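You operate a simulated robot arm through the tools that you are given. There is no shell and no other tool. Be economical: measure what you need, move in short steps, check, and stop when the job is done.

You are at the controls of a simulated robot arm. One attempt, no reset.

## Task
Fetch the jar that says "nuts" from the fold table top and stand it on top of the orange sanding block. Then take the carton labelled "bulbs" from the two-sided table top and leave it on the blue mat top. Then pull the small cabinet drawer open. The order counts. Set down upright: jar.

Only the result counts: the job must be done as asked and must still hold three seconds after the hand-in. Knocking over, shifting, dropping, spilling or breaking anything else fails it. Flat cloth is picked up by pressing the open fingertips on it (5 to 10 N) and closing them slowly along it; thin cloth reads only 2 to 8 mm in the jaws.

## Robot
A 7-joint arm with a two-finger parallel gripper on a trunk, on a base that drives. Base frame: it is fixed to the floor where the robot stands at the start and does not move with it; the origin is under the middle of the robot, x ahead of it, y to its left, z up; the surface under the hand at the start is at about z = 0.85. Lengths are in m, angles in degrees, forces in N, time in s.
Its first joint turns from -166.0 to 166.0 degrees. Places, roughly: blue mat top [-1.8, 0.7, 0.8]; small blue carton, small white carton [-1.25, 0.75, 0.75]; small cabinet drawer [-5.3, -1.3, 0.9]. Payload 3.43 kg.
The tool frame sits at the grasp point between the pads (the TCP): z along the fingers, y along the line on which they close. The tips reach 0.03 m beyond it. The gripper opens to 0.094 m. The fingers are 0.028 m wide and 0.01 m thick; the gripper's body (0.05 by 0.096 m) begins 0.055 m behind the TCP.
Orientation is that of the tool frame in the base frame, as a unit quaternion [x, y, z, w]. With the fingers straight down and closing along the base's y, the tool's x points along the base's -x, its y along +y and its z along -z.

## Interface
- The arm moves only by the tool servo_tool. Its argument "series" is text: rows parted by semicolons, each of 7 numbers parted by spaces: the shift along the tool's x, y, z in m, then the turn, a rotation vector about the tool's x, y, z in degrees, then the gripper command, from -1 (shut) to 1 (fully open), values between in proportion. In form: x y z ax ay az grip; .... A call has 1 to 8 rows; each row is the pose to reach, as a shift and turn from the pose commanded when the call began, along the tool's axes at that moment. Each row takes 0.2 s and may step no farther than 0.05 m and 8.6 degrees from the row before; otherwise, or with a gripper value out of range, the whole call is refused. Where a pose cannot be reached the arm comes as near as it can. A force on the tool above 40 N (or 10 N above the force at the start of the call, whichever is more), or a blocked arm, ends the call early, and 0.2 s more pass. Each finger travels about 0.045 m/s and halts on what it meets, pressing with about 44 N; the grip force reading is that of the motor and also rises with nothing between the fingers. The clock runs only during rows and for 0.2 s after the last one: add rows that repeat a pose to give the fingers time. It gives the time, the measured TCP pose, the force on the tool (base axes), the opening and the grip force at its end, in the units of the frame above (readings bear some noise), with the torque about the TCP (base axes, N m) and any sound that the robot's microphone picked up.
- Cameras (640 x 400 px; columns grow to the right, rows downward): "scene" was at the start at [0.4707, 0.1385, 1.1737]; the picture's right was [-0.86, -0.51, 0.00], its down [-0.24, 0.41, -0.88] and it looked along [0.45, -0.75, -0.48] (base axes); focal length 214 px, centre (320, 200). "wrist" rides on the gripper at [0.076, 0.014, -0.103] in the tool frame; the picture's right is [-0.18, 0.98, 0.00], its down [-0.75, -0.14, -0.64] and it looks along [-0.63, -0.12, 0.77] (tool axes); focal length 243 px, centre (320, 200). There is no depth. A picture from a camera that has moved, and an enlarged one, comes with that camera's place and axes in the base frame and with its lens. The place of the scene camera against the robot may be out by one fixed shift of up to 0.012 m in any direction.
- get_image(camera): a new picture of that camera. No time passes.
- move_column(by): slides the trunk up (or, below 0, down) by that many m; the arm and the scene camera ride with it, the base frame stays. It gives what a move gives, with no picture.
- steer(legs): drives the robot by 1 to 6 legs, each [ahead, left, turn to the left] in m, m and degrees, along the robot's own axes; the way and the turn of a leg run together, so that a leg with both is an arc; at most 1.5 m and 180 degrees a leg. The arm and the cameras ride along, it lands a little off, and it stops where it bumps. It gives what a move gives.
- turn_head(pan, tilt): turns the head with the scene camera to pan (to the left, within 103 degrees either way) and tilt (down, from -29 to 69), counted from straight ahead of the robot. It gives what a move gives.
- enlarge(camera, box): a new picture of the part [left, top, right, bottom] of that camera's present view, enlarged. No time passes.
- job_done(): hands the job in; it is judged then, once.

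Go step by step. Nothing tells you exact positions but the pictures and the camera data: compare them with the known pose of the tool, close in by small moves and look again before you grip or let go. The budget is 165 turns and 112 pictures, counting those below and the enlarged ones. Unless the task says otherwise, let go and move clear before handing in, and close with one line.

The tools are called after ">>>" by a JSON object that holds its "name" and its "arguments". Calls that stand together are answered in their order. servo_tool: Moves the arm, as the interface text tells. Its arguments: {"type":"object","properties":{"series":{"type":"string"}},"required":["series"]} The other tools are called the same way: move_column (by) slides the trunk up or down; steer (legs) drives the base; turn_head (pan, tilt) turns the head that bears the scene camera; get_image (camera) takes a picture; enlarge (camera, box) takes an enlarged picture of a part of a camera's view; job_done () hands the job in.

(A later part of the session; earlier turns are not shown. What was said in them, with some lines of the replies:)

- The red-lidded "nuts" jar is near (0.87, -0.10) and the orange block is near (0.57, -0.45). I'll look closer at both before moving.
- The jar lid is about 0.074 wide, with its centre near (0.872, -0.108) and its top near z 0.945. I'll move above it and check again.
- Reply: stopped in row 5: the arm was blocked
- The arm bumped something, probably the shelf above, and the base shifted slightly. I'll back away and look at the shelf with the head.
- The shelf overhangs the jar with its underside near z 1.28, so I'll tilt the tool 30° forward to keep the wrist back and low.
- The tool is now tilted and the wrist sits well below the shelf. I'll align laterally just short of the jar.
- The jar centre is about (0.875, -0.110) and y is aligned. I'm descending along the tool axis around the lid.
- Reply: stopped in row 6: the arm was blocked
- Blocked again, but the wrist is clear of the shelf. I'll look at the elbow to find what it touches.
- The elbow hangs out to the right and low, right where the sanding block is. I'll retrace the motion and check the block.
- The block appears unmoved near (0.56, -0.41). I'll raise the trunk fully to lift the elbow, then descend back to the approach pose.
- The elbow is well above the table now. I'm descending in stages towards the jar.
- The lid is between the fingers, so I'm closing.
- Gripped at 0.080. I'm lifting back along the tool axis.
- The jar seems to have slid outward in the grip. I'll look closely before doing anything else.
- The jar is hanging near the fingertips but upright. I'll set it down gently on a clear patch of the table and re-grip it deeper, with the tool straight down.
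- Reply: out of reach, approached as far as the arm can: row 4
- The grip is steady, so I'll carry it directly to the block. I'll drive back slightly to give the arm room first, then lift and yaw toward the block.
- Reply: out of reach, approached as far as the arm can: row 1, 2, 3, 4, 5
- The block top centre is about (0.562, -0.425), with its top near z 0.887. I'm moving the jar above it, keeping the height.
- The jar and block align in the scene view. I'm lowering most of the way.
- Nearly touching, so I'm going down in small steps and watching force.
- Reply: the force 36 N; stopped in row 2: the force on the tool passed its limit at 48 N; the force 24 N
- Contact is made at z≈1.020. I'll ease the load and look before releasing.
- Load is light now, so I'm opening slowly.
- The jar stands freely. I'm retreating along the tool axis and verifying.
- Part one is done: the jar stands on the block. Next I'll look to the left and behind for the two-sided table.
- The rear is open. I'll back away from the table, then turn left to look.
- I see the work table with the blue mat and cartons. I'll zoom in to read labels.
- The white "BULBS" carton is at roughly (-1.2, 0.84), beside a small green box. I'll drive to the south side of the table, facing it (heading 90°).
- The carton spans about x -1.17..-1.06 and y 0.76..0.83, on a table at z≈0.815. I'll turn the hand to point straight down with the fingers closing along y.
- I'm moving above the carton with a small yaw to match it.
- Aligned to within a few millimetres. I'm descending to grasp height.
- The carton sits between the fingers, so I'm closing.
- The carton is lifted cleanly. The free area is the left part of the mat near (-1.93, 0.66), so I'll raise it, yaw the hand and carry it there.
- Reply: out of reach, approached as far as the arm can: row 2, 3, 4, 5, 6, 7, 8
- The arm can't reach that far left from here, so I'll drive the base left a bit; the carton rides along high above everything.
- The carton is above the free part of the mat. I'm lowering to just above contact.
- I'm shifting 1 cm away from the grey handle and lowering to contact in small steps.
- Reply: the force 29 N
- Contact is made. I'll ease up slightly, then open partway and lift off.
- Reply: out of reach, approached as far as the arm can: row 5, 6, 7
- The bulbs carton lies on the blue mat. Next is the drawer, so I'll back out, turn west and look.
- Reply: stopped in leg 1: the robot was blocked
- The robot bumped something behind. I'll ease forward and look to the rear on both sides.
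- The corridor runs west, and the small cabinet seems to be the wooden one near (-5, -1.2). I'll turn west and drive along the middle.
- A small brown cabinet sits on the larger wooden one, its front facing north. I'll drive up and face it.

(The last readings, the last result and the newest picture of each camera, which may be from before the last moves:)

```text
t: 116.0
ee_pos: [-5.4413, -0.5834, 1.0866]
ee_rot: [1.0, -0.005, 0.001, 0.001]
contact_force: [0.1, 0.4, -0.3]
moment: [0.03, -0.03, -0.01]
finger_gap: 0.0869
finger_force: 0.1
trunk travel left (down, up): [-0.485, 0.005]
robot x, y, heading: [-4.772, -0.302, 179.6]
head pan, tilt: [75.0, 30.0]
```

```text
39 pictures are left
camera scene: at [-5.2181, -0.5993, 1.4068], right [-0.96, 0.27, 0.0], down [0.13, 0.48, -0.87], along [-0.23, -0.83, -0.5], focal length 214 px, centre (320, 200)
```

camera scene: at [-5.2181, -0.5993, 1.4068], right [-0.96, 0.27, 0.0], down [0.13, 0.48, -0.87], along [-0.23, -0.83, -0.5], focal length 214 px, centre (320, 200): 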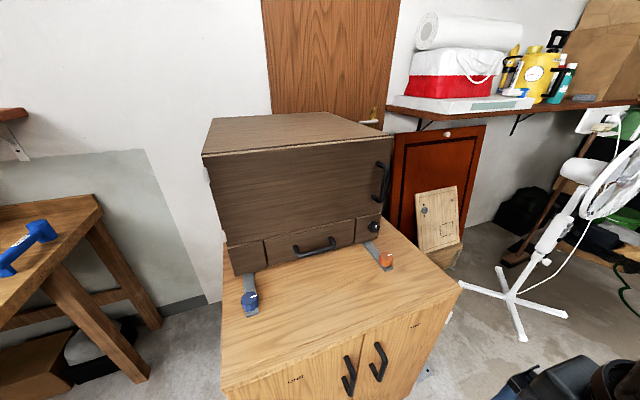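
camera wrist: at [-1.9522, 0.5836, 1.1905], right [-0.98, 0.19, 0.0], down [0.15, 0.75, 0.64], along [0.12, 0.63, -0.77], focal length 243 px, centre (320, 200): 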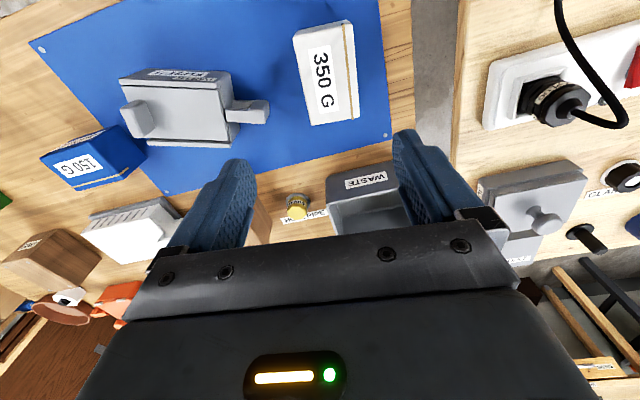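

>>> {"name": "enlarge", "arguments": {"camera": "scene", "box": [210, 180, 420, 330]}}

>>> {"name": "enlarge", "arguments": {"camera": "scene", "box": [340, 140, 420, 280]}}

```text
2.67 times, centred on (315, 255) of scene
camera zoom: at [-5.2181, -0.5993, 1.4068], right [-0.96, 0.27, 0.0], down [0.13, 0.48, -0.87], along [-0.23, -0.83, -0.5], focal length 572 px, centre (333, 53)
```

zoom: 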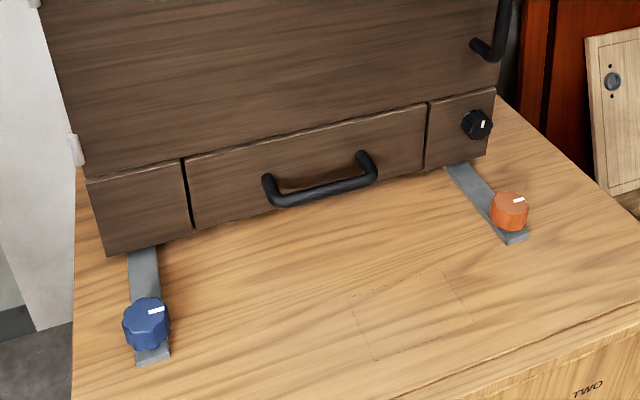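

```text
2.86 times, centred on (380, 210) of scene
camera zoom: at [-5.2181, -0.5993, 1.4068], right [-0.96, 0.27, 0.0], down [0.13, 0.48, -0.87], along [-0.23, -0.83, -0.5], focal length 613 px, centre (149, 171)
```

zoom: 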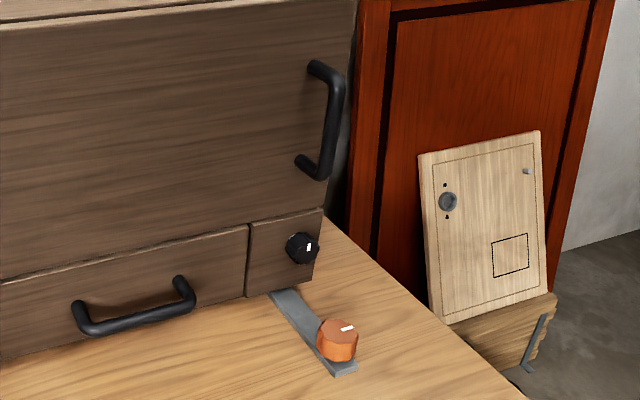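

The drawer has a horizontal bar handle near (-5.34, -1.08, 0.935), clear of the knobs on the side strips. I'll position the robot to face it.

>>> {"name": "steer", "arguments": {"legs": [[0.45, -0.1, 0], [0, 0, 90]]}}

>>> {"name": "turn_head", "arguments": {"pan": 0, "tilt": 35}}

>>> {"name": "get_image", "arguments": {"camera": "scene"}}

```text
t: 122.7
ee_pos: [-4.9271, -0.8593, 1.0873]
ee_rot: [0.7, 0.715, 0.001, 0.0]
contact_force: [0.7, -0.1, -0.7]
moment: [-0.03, 0.0, 0.0]
finger_gap: 0.0871
finger_force: 0.1
trunk travel left (down, up): [-0.485, 0.005]
robot x, y, heading: [-5.23, -0.197, -88.8]
head pan, tilt: [75.0, 30.0]
```

```text
t: 124.1
ee_pos: [-4.9273, -0.857, 1.087]
ee_rot: [0.7, 0.714, 0.0, -0.001]
contact_force: [-0.8, 1.3, 0.6]
moment: [0.02, -0.06, -0.02]
finger_gap: 0.0868
finger_force: 0.0
trunk travel left (down, up): [-0.485, 0.005]
robot x, y, heading: [-5.2302, -0.1992, -88.5]
head pan, tilt: [0.0, 35.0]
```

```text
36 pictures are left
camera scene: at [-4.9996, -0.7026, 1.399], right [-1.0, -0.02, 0.0], down [-0.01, 0.57, -0.82], along [0.02, -0.82, -0.57], focal length 214 px, centre (320, 200)
```

scene: 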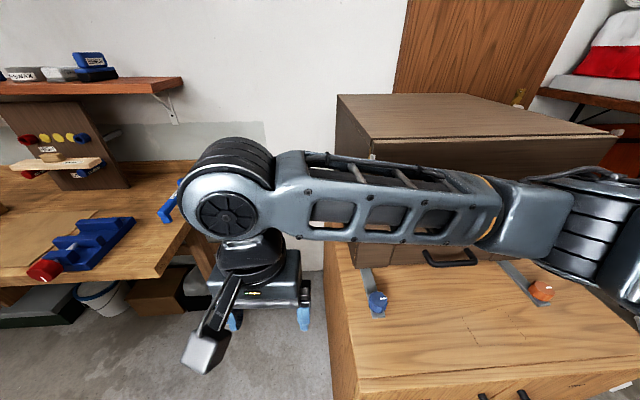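

>>> {"name": "servo_tool", "arguments": {"series": "0 -0.0375 0 0 0 8.5 0.85; 0 -0.075 0 0 0 17 0.85; 0 -0.1125 0 0 0 25.5 0.85; 0 -0.15 0 0 0 34 0.85; 0 -0.1875 0 0 0 42.5 0.85; 0 -0.225 0 0 0 51 0.85; 0 -0.2625 0 0 0 59.5 0.85; 0 -0.3 0 0 0 68 0.85"}}

>>> {"name": "servo_tool", "arguments": {"series": "0 0 0 0 0 7 0.85; 0 0 0 0 0 14 0.85; 0 0 0 0 0 21 0.85; 0 0 0 0 0 21 0.85"}}

>>> {"name": "get_image", "arguments": {"camera": "scene"}}

```text
t: 125.9
ee_pos: [-5.2264, -0.8641, 1.0867]
ee_rot: [0.98, 0.2, 0.0, -0.001]
contact_force: [0.5, 0.0, 0.1]
moment: [0.01, 0.03, -0.01]
finger_gap: 0.0872
finger_force: 0.2
trunk travel left (down, up): [-0.485, 0.005]
robot x, y, heading: [-5.2297, -0.1999, -88.8]
head pan, tilt: [0.0, 35.0]
```

```text
t: 126.9
ee_pos: [-5.2266, -0.864, 1.088]
ee_rot: [1.0, 0.018, 0.0, -0.001]
contact_force: [0.5, -0.8, 0.3]
moment: [-0.01, -0.01, -0.03]
finger_gap: 0.0869
finger_force: 0.1
trunk travel left (down, up): [-0.485, 0.005]
robot x, y, heading: [-5.2275, -0.1987, -88.8]
head pan, tilt: [0.0, 35.0]
```

```text
35 pictures are left
camera scene: at [-4.9997, -0.7026, 1.399], right [-1.0, -0.02, 0.0], down [-0.01, 0.57, -0.82], along [0.02, -0.82, -0.57], focal length 214 px, centre (320, 200)
```

scene: 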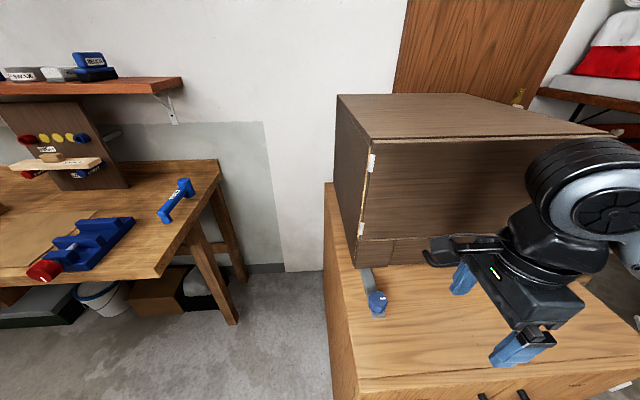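

I'm pitching the hand forward and moving to the pre-grasp pose in front of the handle.

>>> {"name": "servo_tool", "arguments": {"series": "-0.0166 0.016 0.0134 -8.5 0 0 0.6; -0.033 0.032 0.0268 -17 0 0 0.4; -0.05 0.048 0.04 -25.5 0 0 0.2; -0.066 0.064 0.0537 -34 0 0 0.2; -0.083 0.08 0.067 -42.5 0 0 0.2; -0.0995 0.096 0.0805 -51 0 0 0.2; -0.116 0.112 0.094 -59.5 0 0 0.2; -0.116 0.112 0.094 -59.5 0 0 0.2"}}

>>> {"name": "get_image", "arguments": {"camera": "wrist"}}

>>> {"name": "turn_head", "arguments": {"pan": -25, "tilt": 40}}

>>> {"name": "get_image", "arguments": {"camera": "scene"}}

```text
t: 128.7
ee_pos: [-5.3391, -0.9802, 0.9932]
ee_rot: [0.868, 0.017, 0.009, 0.496]
contact_force: [0.9, 0.4, 0.1]
moment: [-0.02, -0.03, 0.0]
finger_gap: 0.0564
finger_force: 0.0
trunk travel left (down, up): [-0.485, 0.005]
robot x, y, heading: [-5.2261, -0.2, -88.7]
head pan, tilt: [0.0, 35.0]
```

```text
34 pictures are left
camera wrist: at [-5.2652, -0.8974, 1.0573], right [-0.17, -0.51, 0.85], down [-0.78, 0.6, 0.2], along [-0.61, -0.62, -0.49], focal length 243 px, centre (320, 200)
```

wrist: 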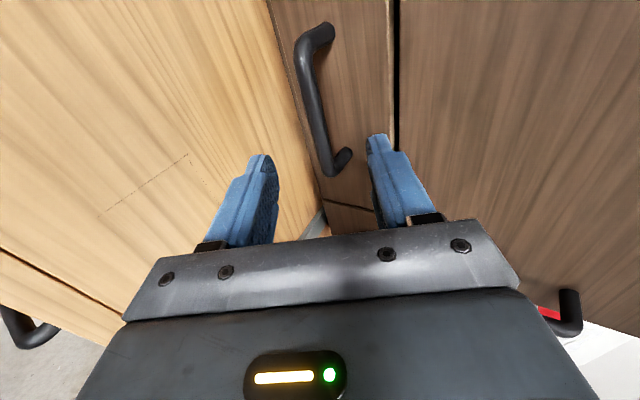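

```text
t: 129.6
ee_pos: [-5.3385, -0.9808, 0.9932]
ee_rot: [0.868, 0.017, 0.01, 0.496]
contact_force: [-0.8, -0.3, 0.0]
moment: [0.02, -0.01, -0.02]
finger_gap: 0.0564
finger_force: 0.1
trunk travel left (down, up): [-0.485, 0.005]
robot x, y, heading: [-5.2298, -0.2027, -88.9]
head pan, tilt: [-25.0, 40.0]
```

```text
33 pictures are left
camera scene: at [-5.0358, -0.6924, 1.3915], right [-0.92, 0.4, 0.0], down [0.26, 0.59, -0.77], along [-0.31, -0.7, -0.64], focal length 214 px, centre (320, 200)
```

scene: 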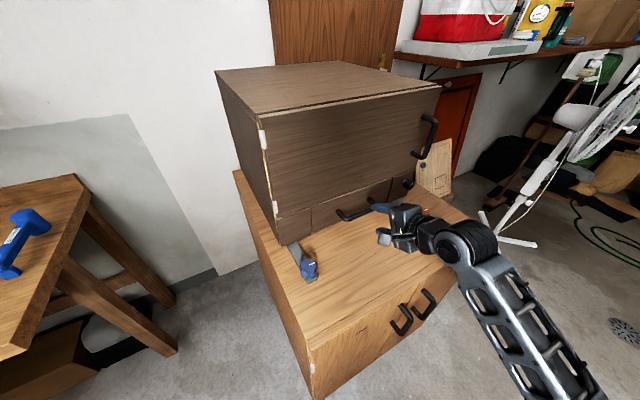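

The handle is between the finger planes ahead. I'm advancing most of the way and checking.

>>> {"name": "servo_tool", "arguments": {"series": "0 -0.002 0.02 0 0 0 0.2; 0 -0.004 0.04 0 0 0 0.2; 0 -0.005 0.06 0 0 0 0.2; 0 -0.005 0.06 0 0 0 0.2"}}

>>> {"name": "get_image", "arguments": {"camera": "wrist"}}

>>> {"name": "enlarge", "arguments": {"camera": "scene", "box": [320, 160, 480, 270]}}

```text
t: 130.6
ee_pos: [-5.3381, -1.0292, 0.9581]
ee_rot: [0.868, 0.017, 0.01, 0.495]
contact_force: [-0.7, -1.2, 0.0]
moment: [0.0, -0.03, -0.03]
finger_gap: 0.0561
finger_force: 0.0
trunk travel left (down, up): [-0.485, 0.005]
robot x, y, heading: [-5.2273, -0.2008, -88.7]
head pan, tilt: [-25.0, 40.0]
```

```text
32 pictures are left
camera wrist: at [-5.2638, -0.9463, 1.0225], right [-0.17, -0.51, 0.85], down [-0.78, 0.6, 0.2], along [-0.61, -0.62, -0.49], focal length 243 px, centre (320, 200)
```

wrist: 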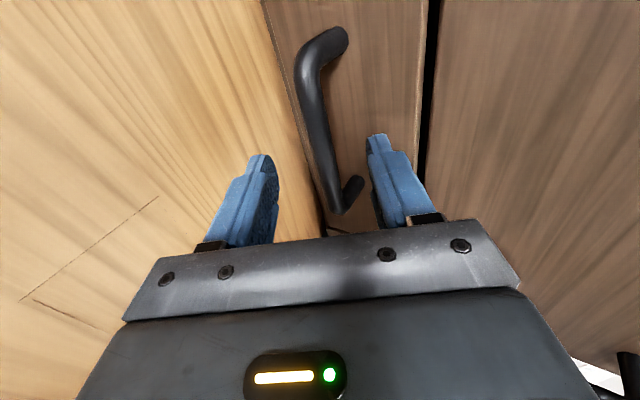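

```text
3.64 times, centred on (400, 215) of scene
camera zoom: at [-5.0359, -0.6923, 1.3915], right [-0.92, 0.4, 0.0], down [0.26, 0.59, -0.77], along [-0.31, -0.7, -0.64], focal length 780 px, centre (29, 146)
```

zoom: 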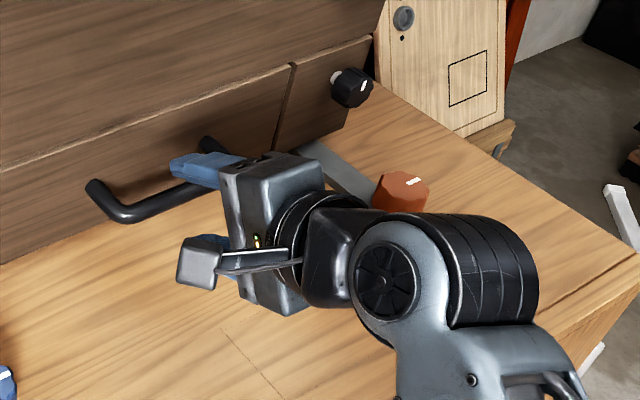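

>>> {"name": "servo_tool", "arguments": {"series": "0 0 0.012 0 0 0 0.2; 0 0 0.024 0 0 0 0.2; 0 0.001 0.032 0 0 0 0.2; 0 0.001 0.038 0 0 0 0.2; 0 0.001 0.038 0 0 0 0.2"}}

>>> {"name": "get_image", "arguments": {"camera": "wrist"}}

```text
t: 131.8
ee_pos: [-5.3354, -1.0627, 0.9387]
ee_rot: [0.869, 0.016, 0.011, 0.495]
contact_force: [0.0, 0.5, -0.8]
moment: [0.01, 0.0, 0.02]
finger_gap: 0.0564
finger_force: 0.0
trunk travel left (down, up): [-0.485, 0.005]
robot x, y, heading: [-5.2272, -0.1975, -88.5]
head pan, tilt: [-25.0, 40.0]
```

```text
30 pictures are left
camera wrist: at [-5.2617, -0.9796, 1.0036], right [-0.17, -0.51, 0.85], down [-0.78, 0.6, 0.21], along [-0.61, -0.62, -0.49], focal length 243 px, centre (320, 200)
```

wrist: 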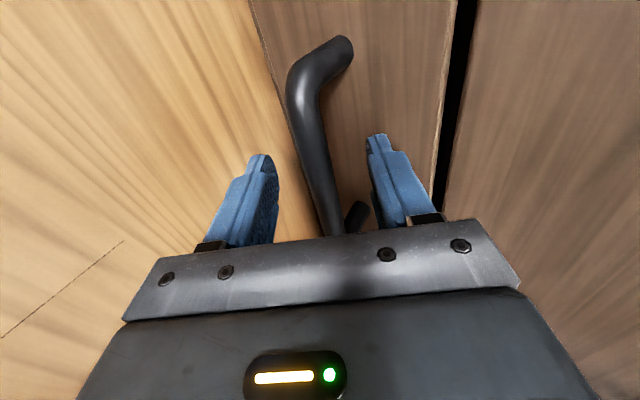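

The bar is centred between the fingers. I'm closing.

>>> {"name": "servo_tool", "arguments": {"series": "0 0 0 0 0 0 -0.2; 0 0 0 0 0 0 -0.5; 0 0 0 0 0 0 -0.8; 0 0 0 0 0 0 -1; 0 0 0 0 0 0 -1; 0 0 0 0 0 0 -1"}}

>>> {"name": "get_image", "arguments": {"camera": "wrist"}}

```text
t: 133.2
ee_pos: [-5.3361, -1.0631, 0.9392]
ee_rot: [0.868, 0.016, 0.009, 0.496]
contact_force: [0.1, 0.7, -1.5]
moment: [-0.09, 1.21, 0.65]
finger_gap: 0.016
finger_force: 45.3
trunk travel left (down, up): [-0.485, 0.005]
robot x, y, heading: [-5.231, -0.1991, -88.8]
head pan, tilt: [-25.0, 40.0]
```

```text
29 pictures are left
camera wrist: at [-5.2616, -0.9795, 1.0035], right [-0.16, -0.51, 0.85], down [-0.78, 0.59, 0.21], along [-0.61, -0.62, -0.49], focal length 243 px, centre (320, 200)
```

wrist: 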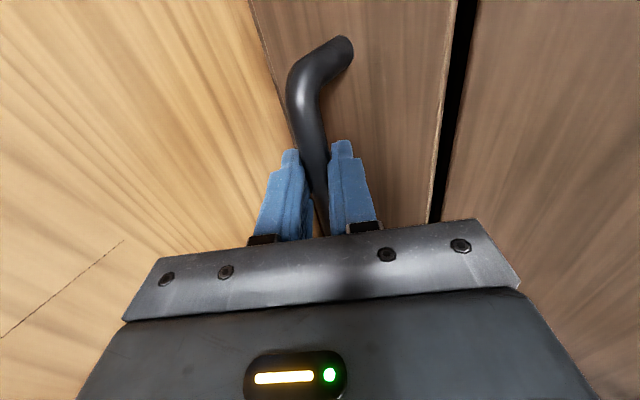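

Gripped on the bar. I'm pulling gently straight out.

>>> {"name": "servo_tool", "arguments": {"series": "0 -0.005 -0.0086 0 0 0 -1; 0 -0.0101 -0.0172 0 0 0 -1; 0 -0.0152 -0.0258 0 0 0 -1; 0 -0.0203 -0.0344 0 0 0 -1; 0 -0.0203 -0.0344 0 0 0 -1"}}

>>> {"name": "get_image", "arguments": {"camera": "scene"}}

```text
t: 134.4
ee_pos: [-5.3381, -1.0219, 0.9385]
ee_rot: [0.869, 0.016, 0.009, 0.495]
contact_force: [-12.0, -1.8, -0.9]
moment: [-0.09, 1.13, 0.55]
finger_gap: 0.0162
finger_force: 44.9
trunk travel left (down, up): [-0.485, 0.005]
robot x, y, heading: [-5.225, -0.2026, -88.5]
head pan, tilt: [-25.0, 40.0]
```

```text
28 pictures are left
camera scene: at [-5.0363, -0.6925, 1.3915], right [-0.92, 0.4, 0.0], down [0.26, 0.59, -0.77], along [-0.31, -0.7, -0.64], focal length 214 px, centre (320, 200)
```

scene: 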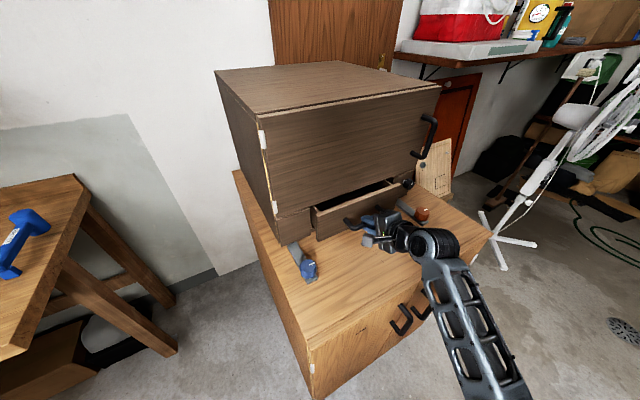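

The drawer is opening. I'll continue pulling with a slight sideways correction.

>>> {"name": "servo_tool", "arguments": {"series": "-0.003 -0.0101 -0.0172 0 0 0 -1; -0.005 -0.0203 -0.0344 0 0 0 -1; -0.0065 -0.0304 -0.0517 0 0 0 -1; -0.008 -0.0406 -0.0689 0 0 0 -1; -0.0095 -0.0507 -0.0861 0 0 0 -1; -0.011 -0.061 -0.1033 0 0 0 -1; -0.011 -0.061 -0.1033 0 0 0 -1"}}

>>> {"name": "get_image", "arguments": {"camera": "scene"}}

```text
t: 136.0
ee_pos: [-5.3496, -0.9034, 0.9389]
ee_rot: [0.869, 0.018, 0.013, 0.495]
contact_force: [26.8, 3.5, -10.2]
moment: [0.04, 0.67, 1.34]
finger_gap: 0.016
finger_force: 45.0
trunk travel left (down, up): [-0.485, 0.005]
robot x, y, heading: [-5.2305, -0.1987, -88.8]
head pan, tilt: [-25.0, 40.0]
```

```text
27 pictures are left
camera scene: at [-5.0347, -0.6924, 1.3912], right [-0.92, 0.4, 0.0], down [0.26, 0.59, -0.77], along [-0.31, -0.7, -0.64], focal length 214 px, centre (320, 200)
```

scene: 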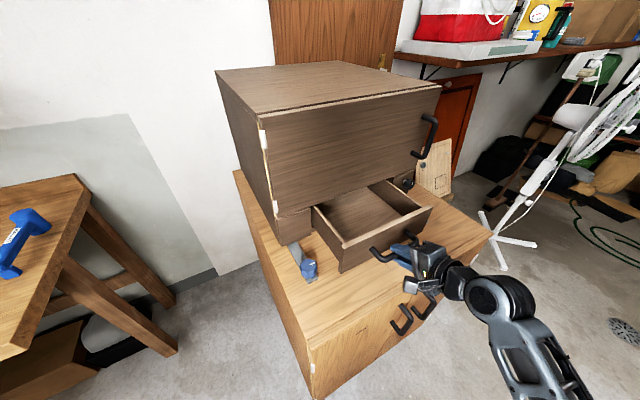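

Open about 16 cm. I'll relieve the side load and pull a bit further.

>>> {"name": "servo_tool", "arguments": {"series": "0.004 0 0 0 0 0 -1; 0.004 -0.0076 -0.0129 0 0 0 -1; 0.004 -0.0152 -0.0258 0 0 0 -1; 0.0035 -0.0228 -0.0387 0 0 0 -1; 0.003 -0.0304 -0.0517 0 0 0 -1; 0.003 -0.0304 -0.0517 0 0 0 -1"}}

>>> {"name": "get_image", "arguments": {"camera": "scene"}}

```text
t: 137.2
ee_pos: [-5.3517, -0.852, 0.9438]
ee_rot: [0.864, 0.019, 0.007, 0.503]
contact_force: [-0.8, -8.9, -5.3]
moment: [-0.05, 1.5, 0.11]
finger_gap: 0.0158
finger_force: 44.5
trunk travel left (down, up): [-0.485, 0.005]
robot x, y, heading: [-5.2286, -0.1976, -88.7]
head pan, tilt: [-25.0, 40.0]
stopped in row 5: the force on the tool passed its limit at 69 N (the readings are from after the stop); the commanded pose is now the measured one
```

```text
26 pictures are left
camera scene: at [-5.036, -0.6934, 1.3914], right [-0.92, 0.4, 0.0], down [0.26, 0.59, -0.77], along [-0.31, -0.7, -0.64], focal length 214 px, centre (320, 200)
```

scene: 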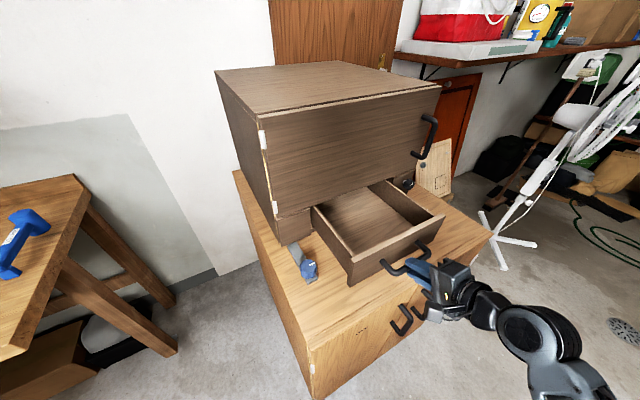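

The drawer has reached its end stop, about 21 cm open. I'm opening the fingers and backing out along the tool axis.

>>> {"name": "servo_tool", "arguments": {"series": "0 0 0 0 0 0 -0.5; 0 0 0 0 0 0 -0.1; 0 0 0 0 0 0 0.2; 0 0 0 0 0 0 0.2; 0 0 0 0 0 0 0.2"}}

>>> {"name": "servo_tool", "arguments": {"series": "0 0 -0.015 0 0 0 0.2; 0 0 -0.03 0 0 0 0.2; 0 0 -0.045 0 0 0 0.2; 0 0 -0.06 0 0 0 0.2; 0 0 -0.06 0 0 0 0.2"}}

>>> {"name": "get_image", "arguments": {"camera": "wrist"}}

>>> {"name": "get_image", "arguments": {"camera": "scene"}}

```text
t: 138.4
ee_pos: [-5.3505, -0.8506, 0.9451]
ee_rot: [0.865, 0.016, 0.008, 0.502]
contact_force: [-0.5, 1.3, 0.3]
moment: [0.01, -0.01, -0.01]
finger_gap: 0.0565
finger_force: 0.0
trunk travel left (down, up): [-0.485, 0.005]
robot x, y, heading: [-5.2298, -0.1987, -89.0]
head pan, tilt: [-25.0, 40.0]
```

```text
t: 139.6
ee_pos: [-5.3541, -0.7987, 0.9741]
ee_rot: [0.864, 0.016, 0.008, 0.502]
contact_force: [-0.3, 0.3, 0.5]
moment: [-0.01, -0.02, 0.02]
finger_gap: 0.0565
finger_force: 0.0
trunk travel left (down, up): [-0.485, 0.005]
robot x, y, heading: [-5.2313, -0.1955, -88.8]
head pan, tilt: [-25.0, 40.0]
```

```text
25 pictures are left
camera wrist: at [-5.2797, -0.7151, 1.0377], right [-0.16, -0.49, 0.85], down [-0.78, 0.6, 0.2], along [-0.61, -0.63, -0.48], focal length 243 px, centre (320, 200)
```

wrist: 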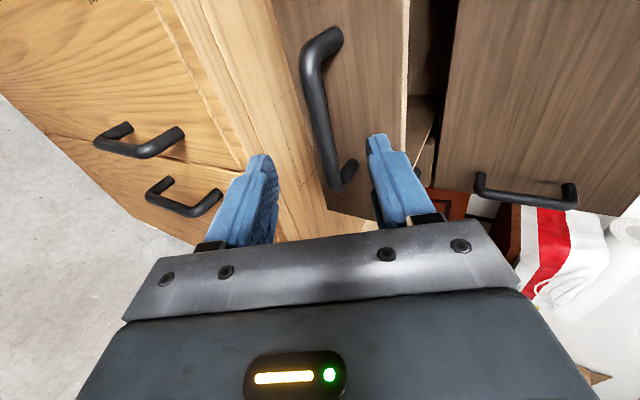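

```text
24 pictures are left
camera scene: at [-5.0361, -0.693, 1.3915], right [-0.92, 0.4, 0.0], down [0.26, 0.59, -0.77], along [-0.31, -0.7, -0.64], focal length 214 px, centre (320, 200)
```

scene: 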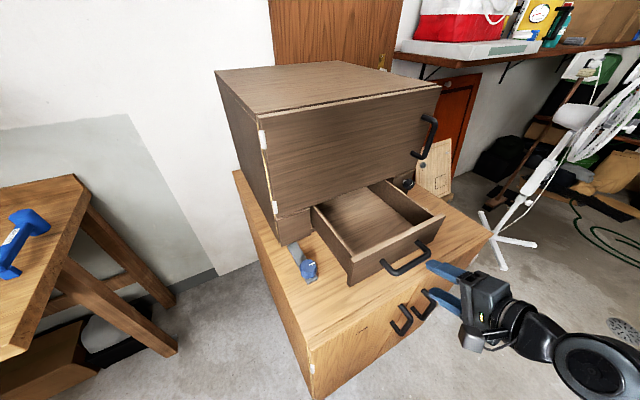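

The drawer stays open and the hand is clear of the handle. The jar is on the block and the carton is on the mat, so I'm handing in.

>>> {"name": "job_done", "arguments": {}}

```text
The job is handed in.
```

I finished all three steps in order and handed the job in: the "nuts" jar stands upright on the orange sanding block, the "bulbs" carton lies on the blue mat, and the small cabinet drawer is pulled out to its stop, about 21 cm. The arm was blocked twice near the fold table and the base bumped a bench once. Nothing looked moved in the pictures I took afterwards, though I didn't look at the bench or everything on the shelf.
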